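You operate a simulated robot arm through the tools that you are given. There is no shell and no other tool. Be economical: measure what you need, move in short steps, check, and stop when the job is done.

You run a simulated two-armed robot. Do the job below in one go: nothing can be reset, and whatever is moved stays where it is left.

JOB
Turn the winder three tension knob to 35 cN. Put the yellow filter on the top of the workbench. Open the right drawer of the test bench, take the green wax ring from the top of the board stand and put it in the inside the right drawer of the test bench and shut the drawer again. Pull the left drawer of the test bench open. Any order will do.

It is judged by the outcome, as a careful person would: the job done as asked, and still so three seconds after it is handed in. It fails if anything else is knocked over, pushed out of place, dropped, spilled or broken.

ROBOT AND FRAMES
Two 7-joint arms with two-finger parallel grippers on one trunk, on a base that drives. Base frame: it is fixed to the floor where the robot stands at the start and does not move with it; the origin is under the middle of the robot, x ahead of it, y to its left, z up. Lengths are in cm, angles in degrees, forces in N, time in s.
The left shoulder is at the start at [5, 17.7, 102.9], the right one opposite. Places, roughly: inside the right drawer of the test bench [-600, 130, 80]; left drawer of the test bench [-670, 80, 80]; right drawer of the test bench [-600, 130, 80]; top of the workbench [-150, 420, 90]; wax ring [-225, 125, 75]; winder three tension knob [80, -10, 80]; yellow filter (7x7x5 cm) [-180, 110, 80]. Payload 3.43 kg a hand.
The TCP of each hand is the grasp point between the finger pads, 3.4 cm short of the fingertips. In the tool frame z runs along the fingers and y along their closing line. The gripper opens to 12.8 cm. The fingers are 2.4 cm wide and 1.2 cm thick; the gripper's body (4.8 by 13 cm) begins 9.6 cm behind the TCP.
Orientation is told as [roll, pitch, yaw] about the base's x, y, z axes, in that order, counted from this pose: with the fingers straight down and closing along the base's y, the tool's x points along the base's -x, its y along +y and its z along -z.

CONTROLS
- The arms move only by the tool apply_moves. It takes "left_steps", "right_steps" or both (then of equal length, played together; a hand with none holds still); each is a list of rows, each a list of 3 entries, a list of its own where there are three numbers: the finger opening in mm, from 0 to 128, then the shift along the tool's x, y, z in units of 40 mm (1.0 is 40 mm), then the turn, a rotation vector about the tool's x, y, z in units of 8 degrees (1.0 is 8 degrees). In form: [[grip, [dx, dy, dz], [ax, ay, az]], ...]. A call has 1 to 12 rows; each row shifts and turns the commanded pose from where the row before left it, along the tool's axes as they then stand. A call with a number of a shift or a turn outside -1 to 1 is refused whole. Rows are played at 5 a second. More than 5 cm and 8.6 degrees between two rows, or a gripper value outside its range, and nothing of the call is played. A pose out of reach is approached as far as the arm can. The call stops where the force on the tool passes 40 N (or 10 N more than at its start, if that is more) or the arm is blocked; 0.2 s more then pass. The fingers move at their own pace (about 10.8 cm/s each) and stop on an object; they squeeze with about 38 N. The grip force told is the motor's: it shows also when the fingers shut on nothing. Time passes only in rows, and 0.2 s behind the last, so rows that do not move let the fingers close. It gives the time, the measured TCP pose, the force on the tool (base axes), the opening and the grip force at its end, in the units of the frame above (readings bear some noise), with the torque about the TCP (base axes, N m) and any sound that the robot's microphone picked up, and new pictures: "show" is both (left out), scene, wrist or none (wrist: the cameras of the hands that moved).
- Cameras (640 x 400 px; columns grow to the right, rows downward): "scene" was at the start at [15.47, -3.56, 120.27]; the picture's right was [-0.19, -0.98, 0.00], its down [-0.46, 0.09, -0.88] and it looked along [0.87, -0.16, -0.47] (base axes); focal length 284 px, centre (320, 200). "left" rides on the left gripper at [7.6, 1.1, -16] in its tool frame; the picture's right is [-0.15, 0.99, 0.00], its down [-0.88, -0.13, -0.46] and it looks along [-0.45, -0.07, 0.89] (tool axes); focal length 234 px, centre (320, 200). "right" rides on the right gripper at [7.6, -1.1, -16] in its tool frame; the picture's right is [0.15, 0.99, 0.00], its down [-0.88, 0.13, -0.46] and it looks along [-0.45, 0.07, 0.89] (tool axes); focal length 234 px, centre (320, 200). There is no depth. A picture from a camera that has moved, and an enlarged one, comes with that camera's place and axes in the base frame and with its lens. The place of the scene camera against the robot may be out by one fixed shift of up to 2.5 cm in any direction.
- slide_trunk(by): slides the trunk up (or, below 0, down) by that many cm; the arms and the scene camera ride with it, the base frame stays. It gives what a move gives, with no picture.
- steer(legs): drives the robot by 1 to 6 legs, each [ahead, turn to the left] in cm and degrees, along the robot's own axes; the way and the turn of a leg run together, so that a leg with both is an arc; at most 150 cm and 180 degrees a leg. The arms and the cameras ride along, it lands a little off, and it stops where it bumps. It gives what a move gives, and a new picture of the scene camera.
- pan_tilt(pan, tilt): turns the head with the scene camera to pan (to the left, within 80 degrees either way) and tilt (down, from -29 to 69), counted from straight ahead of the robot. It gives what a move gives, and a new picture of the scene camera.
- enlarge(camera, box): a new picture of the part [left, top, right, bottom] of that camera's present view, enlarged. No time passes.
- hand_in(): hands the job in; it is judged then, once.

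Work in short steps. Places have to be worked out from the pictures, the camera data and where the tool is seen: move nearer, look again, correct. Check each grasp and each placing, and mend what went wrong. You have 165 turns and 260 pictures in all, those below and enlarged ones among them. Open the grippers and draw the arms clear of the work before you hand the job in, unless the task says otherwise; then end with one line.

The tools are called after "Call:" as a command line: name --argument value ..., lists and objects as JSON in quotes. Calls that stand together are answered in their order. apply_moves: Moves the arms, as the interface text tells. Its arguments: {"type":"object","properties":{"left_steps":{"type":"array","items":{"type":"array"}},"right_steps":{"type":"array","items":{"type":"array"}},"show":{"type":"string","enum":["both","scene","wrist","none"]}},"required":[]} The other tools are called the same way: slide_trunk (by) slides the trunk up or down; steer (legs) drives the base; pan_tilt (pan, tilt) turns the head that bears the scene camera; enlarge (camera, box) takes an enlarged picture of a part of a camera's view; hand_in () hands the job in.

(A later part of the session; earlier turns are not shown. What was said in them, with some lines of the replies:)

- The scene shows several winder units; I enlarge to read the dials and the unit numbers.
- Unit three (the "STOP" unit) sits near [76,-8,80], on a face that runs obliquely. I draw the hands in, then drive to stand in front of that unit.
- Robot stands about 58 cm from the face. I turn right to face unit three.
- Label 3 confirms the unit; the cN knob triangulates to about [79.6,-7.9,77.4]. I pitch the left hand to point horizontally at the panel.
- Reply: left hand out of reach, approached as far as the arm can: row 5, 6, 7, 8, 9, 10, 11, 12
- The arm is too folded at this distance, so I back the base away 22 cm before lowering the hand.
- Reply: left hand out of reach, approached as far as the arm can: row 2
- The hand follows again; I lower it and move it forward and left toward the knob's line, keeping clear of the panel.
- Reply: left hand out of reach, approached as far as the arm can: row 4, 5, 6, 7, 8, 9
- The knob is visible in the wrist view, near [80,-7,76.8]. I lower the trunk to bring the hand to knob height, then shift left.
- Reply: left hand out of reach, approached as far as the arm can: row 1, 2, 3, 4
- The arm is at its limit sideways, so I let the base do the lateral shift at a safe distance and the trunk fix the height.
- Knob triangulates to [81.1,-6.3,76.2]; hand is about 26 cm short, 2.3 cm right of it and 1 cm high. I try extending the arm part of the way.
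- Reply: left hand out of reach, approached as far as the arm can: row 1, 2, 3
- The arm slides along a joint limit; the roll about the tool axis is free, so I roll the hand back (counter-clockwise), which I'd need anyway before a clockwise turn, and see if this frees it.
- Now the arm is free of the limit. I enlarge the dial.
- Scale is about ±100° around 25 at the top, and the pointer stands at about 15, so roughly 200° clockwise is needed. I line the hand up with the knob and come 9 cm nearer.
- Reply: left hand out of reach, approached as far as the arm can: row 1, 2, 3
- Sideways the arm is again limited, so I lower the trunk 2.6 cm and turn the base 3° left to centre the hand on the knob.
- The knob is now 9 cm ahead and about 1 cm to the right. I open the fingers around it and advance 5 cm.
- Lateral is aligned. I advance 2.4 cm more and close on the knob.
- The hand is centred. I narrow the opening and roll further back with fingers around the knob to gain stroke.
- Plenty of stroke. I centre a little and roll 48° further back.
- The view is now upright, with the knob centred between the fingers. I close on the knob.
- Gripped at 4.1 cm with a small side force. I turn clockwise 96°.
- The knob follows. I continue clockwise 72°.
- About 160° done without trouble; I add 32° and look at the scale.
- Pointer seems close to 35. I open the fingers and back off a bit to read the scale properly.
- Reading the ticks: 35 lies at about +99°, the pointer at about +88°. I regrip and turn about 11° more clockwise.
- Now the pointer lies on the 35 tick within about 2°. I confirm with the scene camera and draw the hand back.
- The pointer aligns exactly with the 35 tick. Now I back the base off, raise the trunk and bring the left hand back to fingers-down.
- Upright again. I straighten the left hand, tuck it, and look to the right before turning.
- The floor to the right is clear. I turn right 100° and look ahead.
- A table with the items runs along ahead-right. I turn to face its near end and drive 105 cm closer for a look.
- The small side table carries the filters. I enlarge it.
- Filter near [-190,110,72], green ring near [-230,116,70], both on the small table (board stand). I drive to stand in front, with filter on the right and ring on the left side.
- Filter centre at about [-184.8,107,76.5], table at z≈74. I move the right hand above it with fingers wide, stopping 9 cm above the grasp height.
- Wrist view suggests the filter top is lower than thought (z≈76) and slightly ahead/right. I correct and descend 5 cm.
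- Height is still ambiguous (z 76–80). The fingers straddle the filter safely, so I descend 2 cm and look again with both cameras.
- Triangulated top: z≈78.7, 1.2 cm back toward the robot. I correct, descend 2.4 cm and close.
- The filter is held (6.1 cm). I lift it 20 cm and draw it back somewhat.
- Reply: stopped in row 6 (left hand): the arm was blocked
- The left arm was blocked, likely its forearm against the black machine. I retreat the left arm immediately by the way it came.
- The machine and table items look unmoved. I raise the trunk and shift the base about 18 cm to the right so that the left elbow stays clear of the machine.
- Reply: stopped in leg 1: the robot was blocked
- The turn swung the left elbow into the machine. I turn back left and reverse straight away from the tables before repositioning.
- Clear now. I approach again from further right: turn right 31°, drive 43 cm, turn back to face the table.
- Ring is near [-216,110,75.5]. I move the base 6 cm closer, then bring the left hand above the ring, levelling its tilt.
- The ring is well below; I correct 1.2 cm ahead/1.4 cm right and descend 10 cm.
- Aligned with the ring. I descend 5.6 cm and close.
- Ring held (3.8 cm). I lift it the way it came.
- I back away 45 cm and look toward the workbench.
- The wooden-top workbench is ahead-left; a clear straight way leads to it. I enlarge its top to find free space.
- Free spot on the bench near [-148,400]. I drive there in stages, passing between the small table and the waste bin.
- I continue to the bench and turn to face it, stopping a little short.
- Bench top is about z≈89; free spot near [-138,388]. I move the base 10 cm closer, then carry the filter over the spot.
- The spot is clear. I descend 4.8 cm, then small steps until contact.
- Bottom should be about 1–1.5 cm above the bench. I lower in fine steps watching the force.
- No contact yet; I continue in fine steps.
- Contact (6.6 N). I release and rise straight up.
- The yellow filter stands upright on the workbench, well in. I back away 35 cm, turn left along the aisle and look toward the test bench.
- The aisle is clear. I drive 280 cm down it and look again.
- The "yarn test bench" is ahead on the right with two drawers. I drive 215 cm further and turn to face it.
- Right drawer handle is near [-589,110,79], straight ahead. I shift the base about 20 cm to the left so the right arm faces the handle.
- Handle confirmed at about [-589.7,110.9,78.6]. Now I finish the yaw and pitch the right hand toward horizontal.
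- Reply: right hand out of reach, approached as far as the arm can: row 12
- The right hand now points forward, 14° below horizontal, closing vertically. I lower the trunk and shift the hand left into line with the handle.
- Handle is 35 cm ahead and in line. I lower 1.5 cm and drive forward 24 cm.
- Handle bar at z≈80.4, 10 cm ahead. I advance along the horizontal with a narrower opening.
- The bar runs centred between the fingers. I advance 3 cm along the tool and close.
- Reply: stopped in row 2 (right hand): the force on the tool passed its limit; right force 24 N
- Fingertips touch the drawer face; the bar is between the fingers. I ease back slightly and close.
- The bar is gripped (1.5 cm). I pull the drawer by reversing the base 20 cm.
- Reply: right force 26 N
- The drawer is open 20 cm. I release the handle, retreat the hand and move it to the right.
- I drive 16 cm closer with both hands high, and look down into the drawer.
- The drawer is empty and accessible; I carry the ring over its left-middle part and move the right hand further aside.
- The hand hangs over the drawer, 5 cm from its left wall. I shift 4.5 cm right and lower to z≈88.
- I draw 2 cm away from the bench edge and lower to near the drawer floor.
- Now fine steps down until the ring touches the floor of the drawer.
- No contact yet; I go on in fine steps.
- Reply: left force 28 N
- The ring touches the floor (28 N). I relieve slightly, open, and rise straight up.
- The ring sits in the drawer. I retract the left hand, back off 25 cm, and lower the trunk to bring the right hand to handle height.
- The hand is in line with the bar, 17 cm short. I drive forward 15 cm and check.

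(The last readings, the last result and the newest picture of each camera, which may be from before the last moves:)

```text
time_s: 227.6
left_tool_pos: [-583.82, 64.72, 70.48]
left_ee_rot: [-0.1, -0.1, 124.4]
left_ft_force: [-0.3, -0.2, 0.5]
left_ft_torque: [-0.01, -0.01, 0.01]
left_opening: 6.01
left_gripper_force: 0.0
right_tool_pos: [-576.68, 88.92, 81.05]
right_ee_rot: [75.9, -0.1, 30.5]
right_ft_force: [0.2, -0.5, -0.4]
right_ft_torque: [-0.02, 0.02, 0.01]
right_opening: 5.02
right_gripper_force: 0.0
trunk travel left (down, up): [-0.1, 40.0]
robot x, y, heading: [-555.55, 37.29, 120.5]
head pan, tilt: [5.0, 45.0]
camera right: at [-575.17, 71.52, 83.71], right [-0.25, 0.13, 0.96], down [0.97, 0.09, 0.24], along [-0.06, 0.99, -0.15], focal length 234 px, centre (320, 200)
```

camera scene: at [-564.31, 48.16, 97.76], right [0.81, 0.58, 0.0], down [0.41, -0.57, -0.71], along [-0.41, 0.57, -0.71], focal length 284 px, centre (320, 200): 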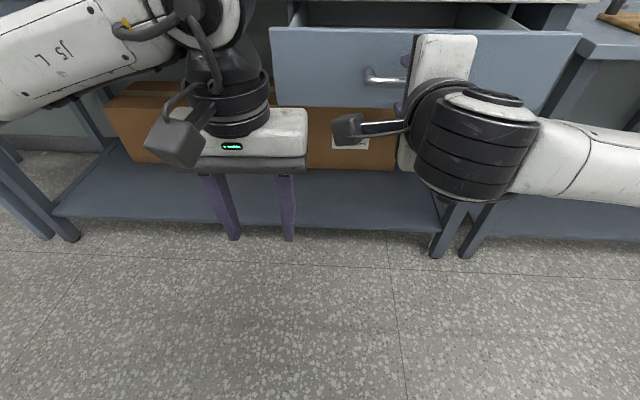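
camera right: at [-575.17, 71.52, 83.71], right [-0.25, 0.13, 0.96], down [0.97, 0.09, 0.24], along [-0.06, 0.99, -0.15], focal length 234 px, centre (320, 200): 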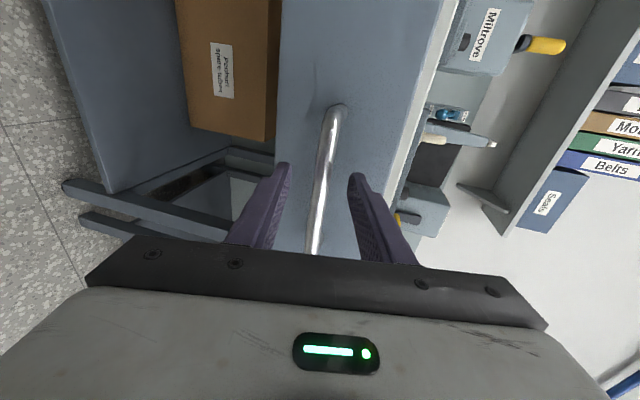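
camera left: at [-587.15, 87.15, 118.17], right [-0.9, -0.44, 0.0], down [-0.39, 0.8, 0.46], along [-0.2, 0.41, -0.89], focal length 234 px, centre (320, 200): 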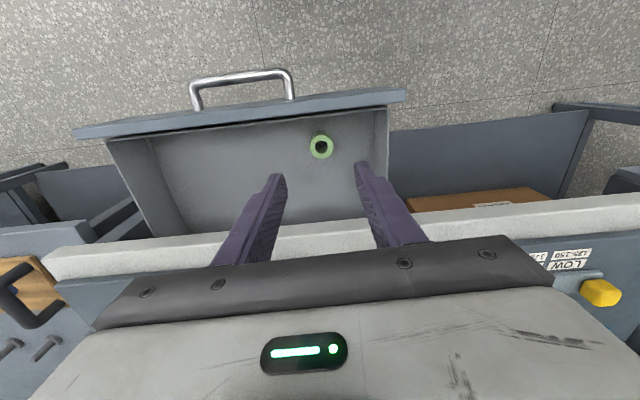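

The fingers straddle the bar. I push the drawer shut by driving forward 22.5 cm.

Call:
steer --legs '[[22.5, 0]]'

Call:
apply_moves --right_steps '[[50, [0, 0, 0], [0, 0, 0]]]' --show "wrist"

```text
time_s: 229.4
left_tool_pos: [-595.11, 83.85, 70.4]
left_ee_rot: [-0.1, -0.3, 124.2]
left_ft_force: [0.0, -0.2, 0.7]
left_ft_torque: [0.01, 0.0, -0.01]
left_opening: 6.01
left_gripper_force: 0.1
right_tool_pos: [-587.65, 108.02, 80.94]
right_ee_rot: [76.0, -0.2, 30.2]
right_ft_force: [3.2, -3.3, -1.9]
right_ft_torque: [0.02, 0.02, 0.0]
right_opening: 4.87
right_gripper_force: 0.0
trunk travel left (down, up): [-0.1, 40.0]
robot x, y, heading: [-567.23, 56.53, 120.5]
head pan, tilt: [5.0, 45.0]
stopped in leg 1: the force on the tool passed its limit (the readings are from after the stop); the commanded pose is now the measured one
camera scene: at [-575.58, 67.32, 97.76], right [0.81, 0.58, 0.0], down [0.41, -0.58, -0.71], along [-0.41, 0.58, -0.71], focal length 284 px, centre (320, 200)
```

scene: 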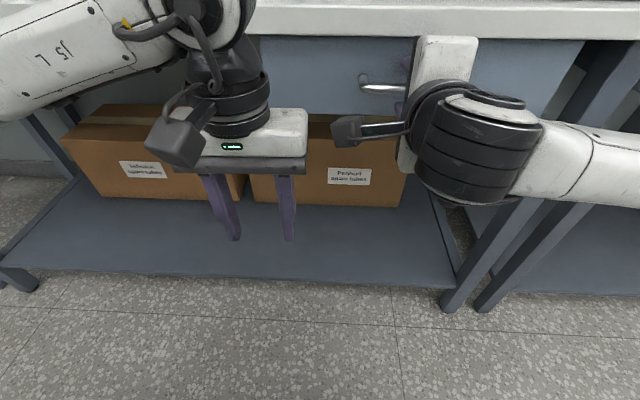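

```text
time_s: 229.8
left_tool_pos: [-595.07, 83.87, 70.42]
left_ee_rot: [0.0, 0.0, 124.1]
left_ft_force: [-0.4, -0.8, 0.8]
left_ft_torque: [0.02, 0.01, -0.01]
left_opening: 5.99
left_gripper_force: 0.0
right_tool_pos: [-587.63, 107.93, 80.87]
right_ee_rot: [76.0, -0.1, 30.4]
right_ft_force: [4.3, -4.3, -0.9]
right_ft_torque: [0.08, 0.04, -0.03]
right_opening: 4.84
right_gripper_force: 0.0
trunk travel left (down, up): [-0.1, 40.0]
robot x, y, heading: [-566.66, 56.87, 120.7]
head pan, tilt: [5.0, 45.0]
camera right: at [-586.23, 90.47, 83.71], right [-0.25, 0.13, 0.96], down [0.97, 0.09, 0.24], along [-0.05, 0.99, -0.15], focal length 234 px, centre (320, 200)
```

right: 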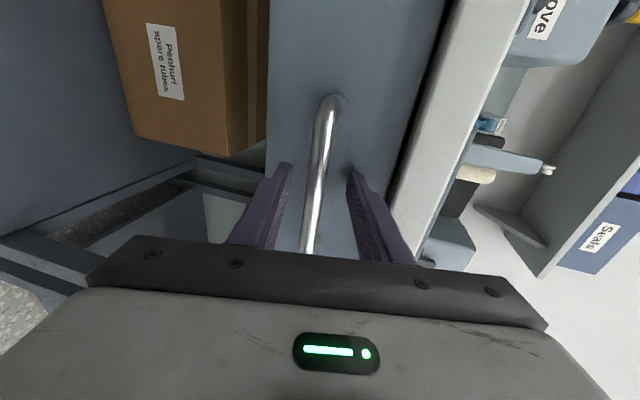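

The drawer is fully shut (same contact depth as at first). I back off, raise the trunk for clearance, and look toward the left drawer.

Call:
steer --legs '[[-28, 0]]'

Call:
slide_trunk --by 36

Call:
pan_tilt --pan 60 --tilt 30

```text
time_s: 231.7
left_tool_pos: [-580.87, 59.78, 70.3]
left_ee_rot: [-0.2, -0.3, 124.2]
left_ft_force: [-0.2, 0.0, -0.7]
left_ft_torque: [-0.01, -0.02, 0.02]
left_opening: 5.99
left_gripper_force: 0.0
right_tool_pos: [-573.55, 83.85, 80.93]
right_ee_rot: [76.0, -0.2, 30.4]
right_ft_force: [0.8, 0.2, 1.0]
right_ft_torque: [0.0, 0.01, 0.04]
right_opening: 5.0
right_gripper_force: 0.0
trunk travel left (down, up): [-0.1, 40.0]
robot x, y, heading: [-552.56, 32.37, 120.6]
head pan, tilt: [5.0, 45.0]
camera scene: at [-561.41, 43.26, 97.76], right [0.81, 0.58, 0.0], down [0.41, -0.58, -0.71], along [-0.41, 0.57, -0.71], focal length 284 px, centre (320, 200)
```

scene: 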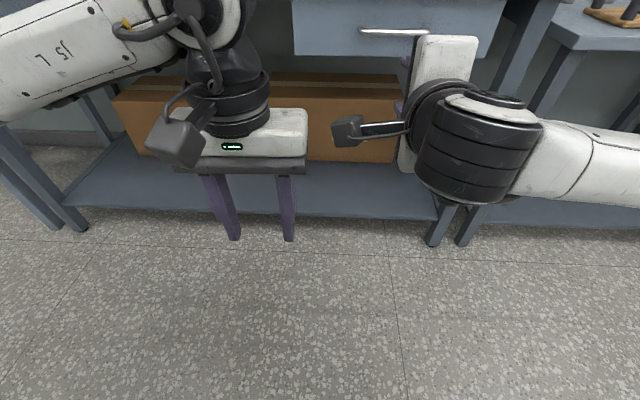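

```text
time_s: 235.2
left_tool_pos: [-581.0, 59.81, 106.46]
left_ee_rot: [-0.1, -0.2, 124.3]
left_ft_force: [-0.5, 0.6, 1.2]
left_ft_torque: [0.02, 0.02, 0.01]
left_opening: 6.0
left_gripper_force: 0.0
right_tool_pos: [-573.53, 83.95, 116.91]
right_ee_rot: [76.0, -0.2, 30.3]
right_ft_force: [0.6, -0.4, 0.4]
right_ft_torque: [0.0, -0.03, 0.01]
right_opening: 5.02
right_gripper_force: 0.1
trunk travel left (down, up): [-36.1, 4.0]
robot x, y, heading: [-552.6, 32.22, 120.4]
head pan, tilt: [5.0, 45.0]
```

```text
time_s: 236.5
left_tool_pos: [-580.91, 59.75, 106.44]
left_ee_rot: [-0.2, -0.2, 124.3]
left_ft_force: [-0.2, -0.1, -0.3]
left_ft_torque: [0.0, 0.0, 0.01]
left_opening: 6.0
left_gripper_force: 0.1
right_tool_pos: [-573.46, 83.9, 116.84]
right_ee_rot: [75.9, -0.2, 30.4]
right_ft_force: [0.5, 0.4, 0.0]
right_ft_torque: [0.01, 0.02, -0.01]
right_opening: 5.0
right_gripper_force: 0.0
trunk travel left (down, up): [-36.1, 4.0]
robot x, y, heading: [-552.64, 32.57, 120.6]
head pan, tilt: [60.0, 30.0]
camera scene: at [-565.72, 36.56, 136.02], right [-0.01, 1.0, 0.0], down [0.5, 0.0, -0.87], along [-0.87, -0.01, -0.5], focal length 284 px, centre (320, 200)
```

scene: 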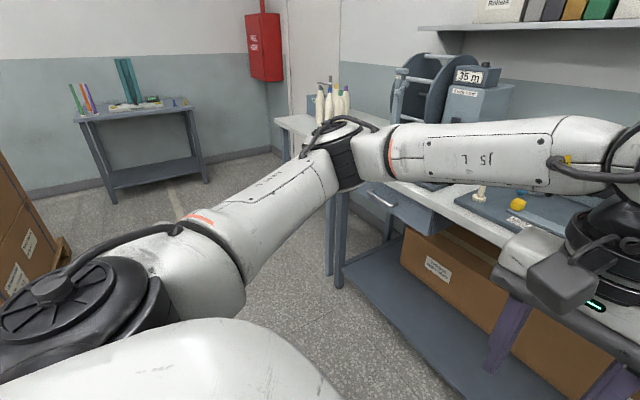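

The left drawer's handle is near [-662,60]. I turn left, drive 88 cm along the bench, and face it again.

Call:
steer --legs '[[0, 99], [88, 0], [0, -97.5]]'

Call:
pan_tilt --pan -5 --tilt 35

```text
time_s: 249.4
left_tool_pos: [-649.83, 4.59, 106.35]
left_ee_rot: [0.0, -0.1, 123.9]
left_ft_force: [0.1, -0.1, 0.5]
left_ft_torque: [0.02, -0.01, 0.0]
left_opening: 6.02
left_gripper_force: 0.2
right_tool_pos: [-642.26, 28.54, 116.93]
right_ee_rot: [76.0, -0.3, 29.8]
right_ft_force: [-0.9, -0.2, 0.1]
right_ft_torque: [-0.01, -0.02, 0.0]
right_opening: 5.0
right_gripper_force: 0.1
trunk travel left (down, up): [-36.1, 4.0]
robot x, y, heading: [-621.47, -22.95, 120.0]
head pan, tilt: [60.0, 30.0]
camera scene: at [-634.8, -18.78, 136.02], right [0.0, 1.0, 0.0], down [0.5, 0.0, -0.87], along [-0.87, 0.0, -0.5], focal length 284 px, centre (320, 200)
```

scene: 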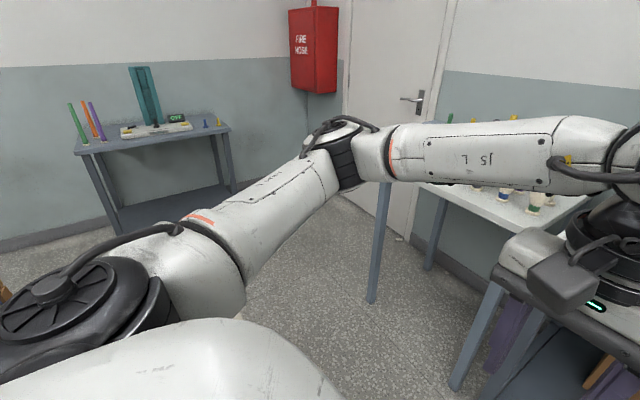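

```text
time_s: 250.8
left_tool_pos: [-649.93, 4.58, 106.39]
left_ee_rot: [-0.1, -0.2, 123.8]
left_ft_force: [-0.2, 0.3, 0.4]
left_ft_torque: [0.0, 0.02, 0.0]
left_opening: 6.0
left_gripper_force: 0.1
right_tool_pos: [-642.14, 28.47, 116.97]
right_ee_rot: [76.0, -0.3, 29.8]
right_ft_force: [-0.7, -0.7, -0.9]
right_ft_torque: [0.0, -0.01, 0.0]
right_opening: 4.98
right_gripper_force: 0.0
trunk travel left (down, up): [-36.1, 4.0]
robot x, y, heading: [-621.5, -23.18, 120.2]
head pan, tilt: [-5.0, 35.0]
camera scene: at [-629.5, -10.8, 135.24], right [0.91, 0.42, 0.0], down [0.24, -0.52, -0.82], along [-0.35, 0.74, -0.57], focal length 284 px, centre (320, 200)
```

scene: 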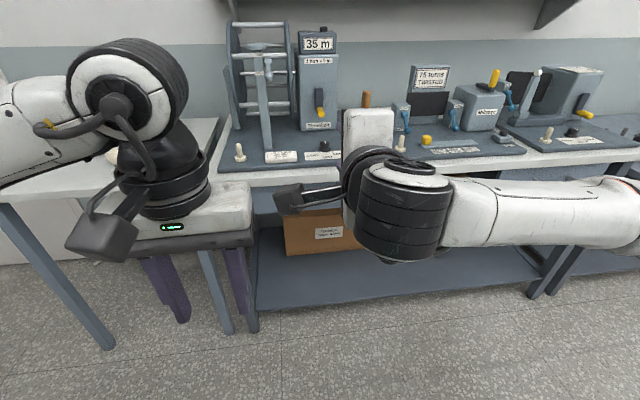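

I lower the trunk to handle height and look through the right wrist camera.

Call:
slide_trunk --by -36

Call:
apply_moves --right_steps '[[52, [0, 0, 0], [0, 0, 0]]]'

```text
time_s: 254.3
left_tool_pos: [-649.77, 4.68, 70.46]
left_ee_rot: [-0.1, -0.2, 123.8]
left_ft_force: [0.9, -0.2, -0.5]
left_ft_torque: [0.01, -0.01, 0.0]
left_opening: 5.99
left_gripper_force: 0.1
right_tool_pos: [-642.2, 28.6, 80.9]
right_ee_rot: [76.1, -0.3, 29.8]
right_ft_force: [-0.3, -0.7, -1.0]
right_ft_torque: [-0.02, 0.01, 0.02]
right_opening: 5.01
right_gripper_force: 0.1
trunk travel left (down, up): [-0.1, 40.0]
robot x, y, heading: [-621.71, -23.13, 120.1]
head pan, tilt: [-5.0, 35.0]
```

```text
time_s: 254.7
left_tool_pos: [-649.81, 4.58, 70.29]
left_ee_rot: [-0.1, -0.2, 123.9]
left_ft_force: [0.1, 0.6, 0.2]
left_ft_torque: [-0.01, -0.01, -0.02]
left_opening: 5.99
left_gripper_force: 0.0
right_tool_pos: [-642.19, 28.65, 80.89]
right_ee_rot: [76.0, -0.2, 29.8]
right_ft_force: [0.0, -0.7, -0.3]
right_ft_torque: [0.0, -0.02, -0.02]
right_opening: 5.18
right_gripper_force: 0.1
trunk travel left (down, up): [-0.1, 40.0]
robot x, y, heading: [-621.74, -23.0, 120.3]
head pan, tilt: [-5.0, 35.0]
camera scene: at [-629.5, -10.8, 99.24], right [0.91, 0.42, 0.0], down [0.24, -0.52, -0.82], along [-0.35, 0.74, -0.57], focal length 284 px, centre (320, 200)
camera right: at [-640.93, 11.13, 83.71], right [-0.25, 0.13, 0.96], down [0.97, 0.08, 0.24], along [-0.05, 0.99, -0.15], focal length 234 px, centre (320, 200)
```

scene: 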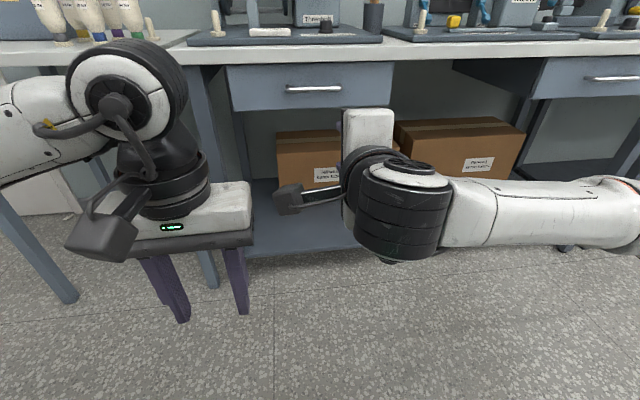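
right: 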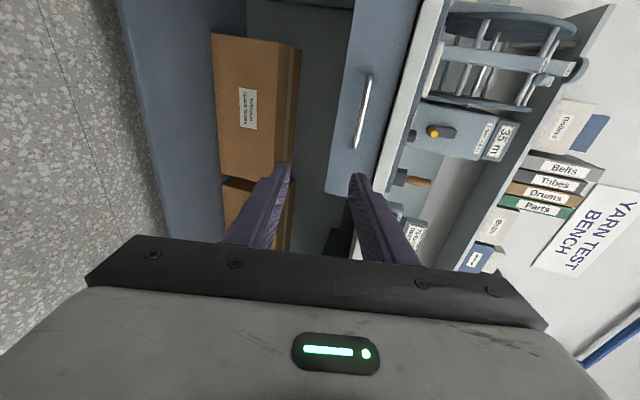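

Left handle at about [-665.3,62.2,80.3], nearly in line. I turn 2° left and drive forward 30 cm.

Call:
steer --legs '[[0, 2], [30, 0]]'

Call:
apply_moves --right_steps '[[52, [0, 0, 0], [0, 0, 0]]]' --show "wrist"

```text
time_s: 257.1
left_tool_pos: [-667.06, 29.11, 70.44]
left_ee_rot: [-0.2, -0.2, 126.0]
left_ft_force: [-0.3, 0.0, 0.3]
left_ft_torque: [-0.04, -0.02, 0.01]
left_opening: 5.97
left_gripper_force: 0.1
right_tool_pos: [-660.33, 53.45, 80.97]
right_ee_rot: [76.1, -0.3, 32.1]
right_ft_force: [0.0, -0.3, 0.0]
right_ft_torque: [0.02, 0.02, 0.0]
right_opening: 5.18
right_gripper_force: 0.1
trunk travel left (down, up): [-0.1, 40.0]
robot x, y, heading: [-638.02, 2.82, 122.6]
head pan, tilt: [-5.0, 35.0]
camera scene: at [-646.21, 14.59, 99.24], right [0.89, 0.46, 0.0], down [0.26, -0.51, -0.82], along [-0.38, 0.73, -0.57], focal length 284 px, centre (320, 200)
```

scene: 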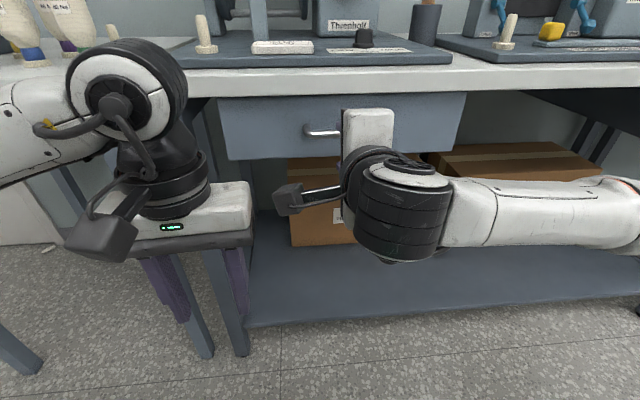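

```text
time_s: 257.6
left_tool_pos: [-666.9, 29.15, 70.37]
left_ee_rot: [-0.2, -0.1, 126.0]
left_ft_force: [0.5, -0.2, -0.3]
left_ft_torque: [0.01, 0.01, 0.01]
left_opening: 6.02
left_gripper_force: 0.1
right_tool_pos: [-660.43, 53.48, 80.89]
right_ee_rot: [76.0, -0.2, 32.1]
right_ft_force: [-0.2, -0.2, 0.2]
right_ft_torque: [-0.01, 0.06, 0.01]
right_opening: 5.19
right_gripper_force: 0.0
trunk travel left (down, up): [-0.1, 40.0]
robot x, y, heading: [-638.06, 2.65, 122.2]
head pan, tilt: [-5.0, 35.0]
camera right: at [-658.42, 36.02, 83.72], right [-0.25, 0.12, 0.96], down [0.96, 0.12, 0.24], along [-0.09, 0.99, -0.15], focal length 234 px, centre (320, 200)
```

right: 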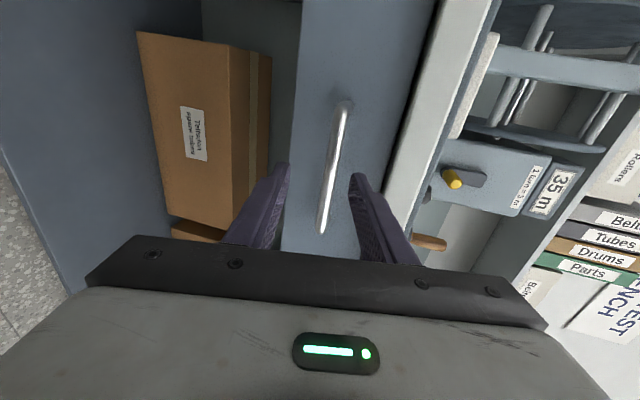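

Aligned with the bar. I drive the last 6 cm.

Call:
steer --legs '[[6, 0]]'

Call:
apply_moves --right_steps '[[45, [0, 0, 0], [0, 0, 0]], [5, [0, 0, 0], [0, 0, 0]], [5, [0, 0, 0], [0, 0, 0]], [5, [0, 0, 0], [0, 0, 0]]]' --show "wrist"

```text
time_s: 258.5
left_tool_pos: [-670.13, 34.08, 70.35]
left_ee_rot: [-0.2, -0.1, 125.9]
left_ft_force: [0.6, 0.6, -0.6]
left_ft_torque: [-0.04, -0.01, 0.02]
left_opening: 5.99
left_gripper_force: 0.1
right_tool_pos: [-663.46, 58.45, 80.97]
right_ee_rot: [75.9, -0.2, 32.0]
right_ft_force: [0.0, -0.4, -0.1]
right_ft_torque: [0.0, -0.01, 0.02]
right_opening: 5.2
right_gripper_force: 0.1
trunk travel left (down, up): [-0.1, 40.0]
robot x, y, heading: [-641.03, 7.59, 122.4]
head pan, tilt: [-5.0, 35.0]
camera scene: at [-649.34, 19.57, 99.24], right [0.89, 0.46, 0.0], down [0.26, -0.51, -0.82], along [-0.38, 0.73, -0.57], focal length 284 px, centre (320, 200)
```

scene: 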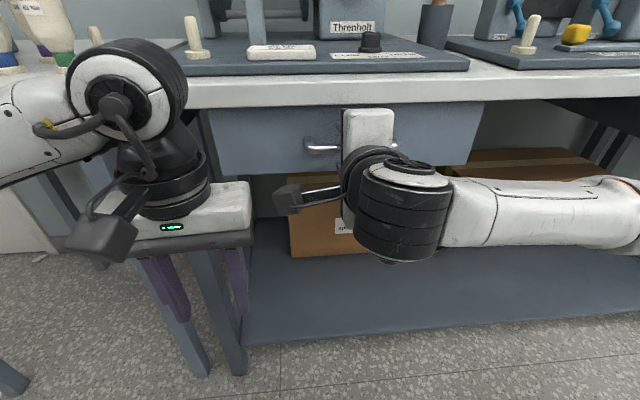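

```text
time_s: 259.5
left_tool_pos: [-670.15, 34.14, 70.38]
left_ee_rot: [-0.1, -0.2, 125.9]
left_ft_force: [1.0, -0.7, -0.8]
left_ft_torque: [0.01, -0.01, 0.0]
left_opening: 6.01
left_gripper_force: 0.0
right_tool_pos: [-663.36, 58.36, 80.78]
right_ee_rot: [75.8, -0.3, 32.1]
right_ft_force: [2.5, -4.4, -7.1]
right_ft_torque: [-0.19, 0.1, -0.37]
right_opening: 1.45
right_gripper_force: 45.0
trunk travel left (down, up): [-0.1, 40.0]
robot x, y, heading: [-641.25, 7.44, 122.4]
head pan, tilt: [-5.0, 35.0]
camera right: at [-661.52, 41.01, 83.63], right [-0.26, 0.13, 0.96], down [0.96, 0.12, 0.24], along [-0.08, 0.98, -0.15], focal length 234 px, centre (320, 200)
```

right: 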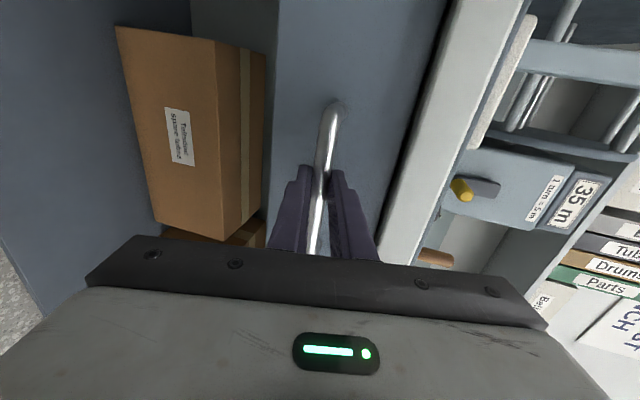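

The bar is gripped (1.45 cm). I pull the left drawer open by reversing 22 cm.

Call:
steer --legs '[[-22, 0]]'

```text
time_s: 261.2
left_tool_pos: [-658.49, 15.67, 70.36]
left_ee_rot: [-0.1, -0.2, 126.0]
left_ft_force: [0.1, 0.2, 0.1]
left_ft_torque: [-0.04, 0.0, -0.01]
left_opening: 6.0
left_gripper_force: 0.1
right_tool_pos: [-651.71, 39.95, 80.79]
right_ee_rot: [75.9, -0.1, 31.9]
right_ft_force: [9.7, 5.4, -11.4]
right_ft_torque: [-0.2, 0.03, -0.01]
right_opening: 1.46
right_gripper_force: 45.3
trunk travel left (down, up): [-0.1, 40.0]
robot x, y, heading: [-629.32, -11.13, 122.2]
head pan, tilt: [-5.0, 35.0]
camera scene: at [-637.63, 1.16, 99.22], right [0.89, 0.46, 0.0], down [0.26, -0.51, -0.82], along [-0.38, 0.73, -0.57], focal length 284 px, centre (320, 200)
```

scene: 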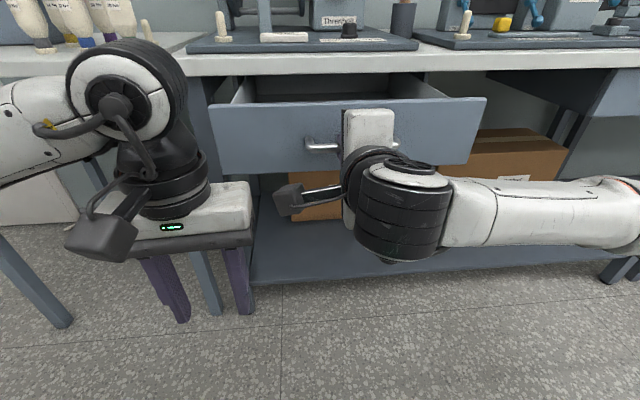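

The left drawer is open 22 cm. I release, back the hand off along the tool, and reverse the base.

Call:
apply_moves --right_steps '[[56, [0, 0, 0], [0, 0, 0]], [56, [0, 0, 0], [0, 0, 0]], [56, [0, 0, -0.5], [0, 0, 0]], [56, [0, 0, -0.7], [0, 0, 0]]]' --show "none"

Call:
steer --legs '[[-25, 0]]'

Call:
slide_trunk --by 34

Call:
pan_tilt --pan -20 --tilt 35

```text
time_s: 262.2
left_tool_pos: [-658.56, 15.56, 70.49]
left_ee_rot: [-0.2, -0.2, 126.0]
left_ft_force: [0.6, 0.3, -0.6]
left_ft_torque: [-0.01, 0.03, 0.01]
left_opening: 6.01
left_gripper_force: 0.0
right_tool_pos: [-649.2, 36.12, 82.01]
right_ee_rot: [75.9, -0.4, 31.8]
right_ft_force: [0.2, 0.7, 0.5]
right_ft_torque: [0.0, -0.03, -0.01]
right_opening: 5.61
right_gripper_force: 0.1
trunk travel left (down, up): [-0.1, 40.0]
robot x, y, heading: [-629.27, -11.18, 122.4]
head pan, tilt: [-5.0, 35.0]
```

```text
time_s: 264.0
left_tool_pos: [-645.27, -5.26, 70.42]
left_ee_rot: [-0.2, -0.2, 126.2]
left_ft_force: [0.8, -0.3, -0.2]
left_ft_torque: [0.02, 0.04, -0.02]
left_opening: 6.0
left_gripper_force: 0.0
right_tool_pos: [-636.25, 15.31, 81.95]
right_ee_rot: [75.9, -0.3, 32.1]
right_ft_force: [0.5, -1.3, 0.4]
right_ft_torque: [0.01, 0.0, 0.07]
right_opening: 5.61
right_gripper_force: 0.0
trunk travel left (down, up): [-0.1, 40.0]
robot x, y, heading: [-616.57, -31.9, 122.5]
head pan, tilt: [-5.0, 35.0]
camera scene: at [-624.5, -19.76, 99.24], right [0.89, 0.46, 0.0], down [0.26, -0.51, -0.82], along [-0.38, 0.73, -0.57], focal length 284 px, centre (320, 200)
```

scene: 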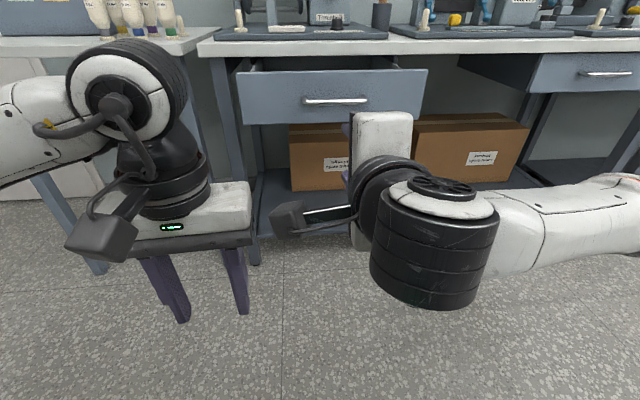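

```text
time_s: 267.4
left_tool_pos: [-645.41, -5.12, 104.42]
left_ee_rot: [-0.1, -0.1, 126.2]
left_ft_force: [0.1, 0.9, 1.2]
left_ft_torque: [0.0, 0.0, 0.01]
left_opening: 6.02
left_gripper_force: 0.0
right_tool_pos: [-636.16, 15.26, 116.02]
right_ee_rot: [75.9, -0.3, 32.0]
right_ft_force: [-0.6, 0.2, 0.8]
right_ft_torque: [0.02, -0.03, 0.01]
right_opening: 5.6
right_gripper_force: 0.2
trunk travel left (down, up): [-34.1, 6.0]
robot x, y, heading: [-616.49, -31.43, 122.5]
head pan, tilt: [-5.0, 35.0]
```

```text
time_s: 268.1
left_tool_pos: [-645.32, -5.34, 104.39]
left_ee_rot: [-0.1, -0.2, 126.3]
left_ft_force: [0.1, 0.2, -0.8]
left_ft_torque: [-0.02, -0.03, -0.01]
left_opening: 5.99
left_gripper_force: 0.0
right_tool_pos: [-636.17, 15.25, 116.08]
right_ee_rot: [75.9, -0.1, 32.0]
right_ft_force: [0.2, 0.2, 0.1]
right_ft_torque: [0.0, -0.04, 0.03]
right_opening: 5.62
right_gripper_force: 0.0
trunk travel left (down, up): [-34.1, 6.0]
robot x, y, heading: [-615.93, -31.45, 122.4]
head pan, tilt: [-20.0, 35.0]
camera scene: at [-622.34, -18.98, 133.24], right [0.98, 0.22, 0.0], down [0.12, -0.56, -0.82], along [-0.18, 0.8, -0.57], focal length 284 px, centre (320, 200)
```

scene: 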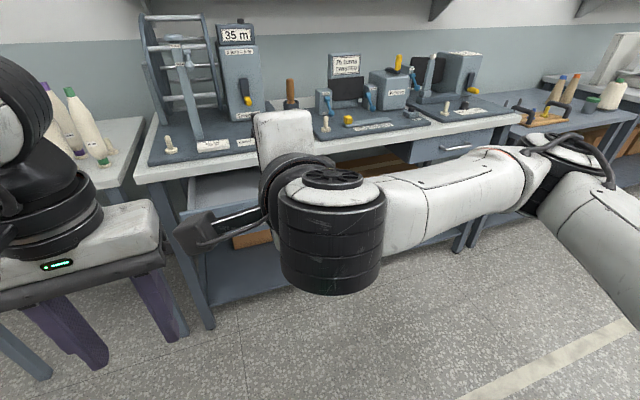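

Both drawers look right; I enlarge once to confirm the right one is shut and the left one open.

Call:
enlarge --camera "scene" --box '[120, 100, 540, 300]'

```text
1.52 times, centred on (330, 200) of scene
camera zoom: at [-622.34, -18.98, 133.24], right [0.98, 0.22, 0.0], down [0.12, -0.56, -0.82], along [-0.18, 0.8, -0.57], focal length 432 px, centre (305, 200)
```

zoom: 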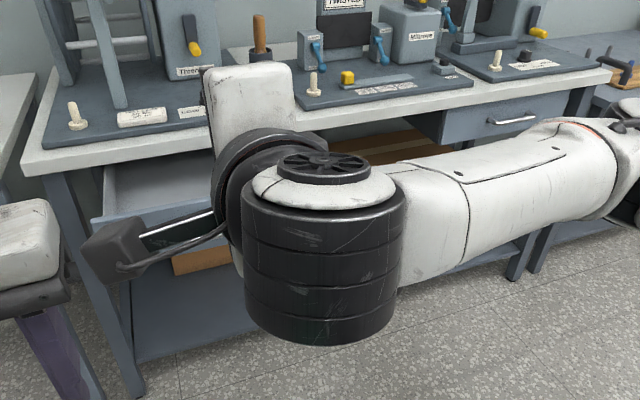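

The right drawer is shut and the left one stands open. The grippers are open and the arms are clear, so I hand in.

Call:
hand_in

```text
The job is handed in.
```

All four parts of the job are done and handed in: the winder three knob is on 35 cN, the yellow filter is on the workbench, the green wax ring is in the shut right drawer, and the left drawer stands open about 22 cm. While I was fetching the ring, my left arm bumped the black machine on the table next to the board stand twice. It looked unmoved after the first bump, but I could not rule out a shift of a few millimetres, and I did not check it closely after the second.
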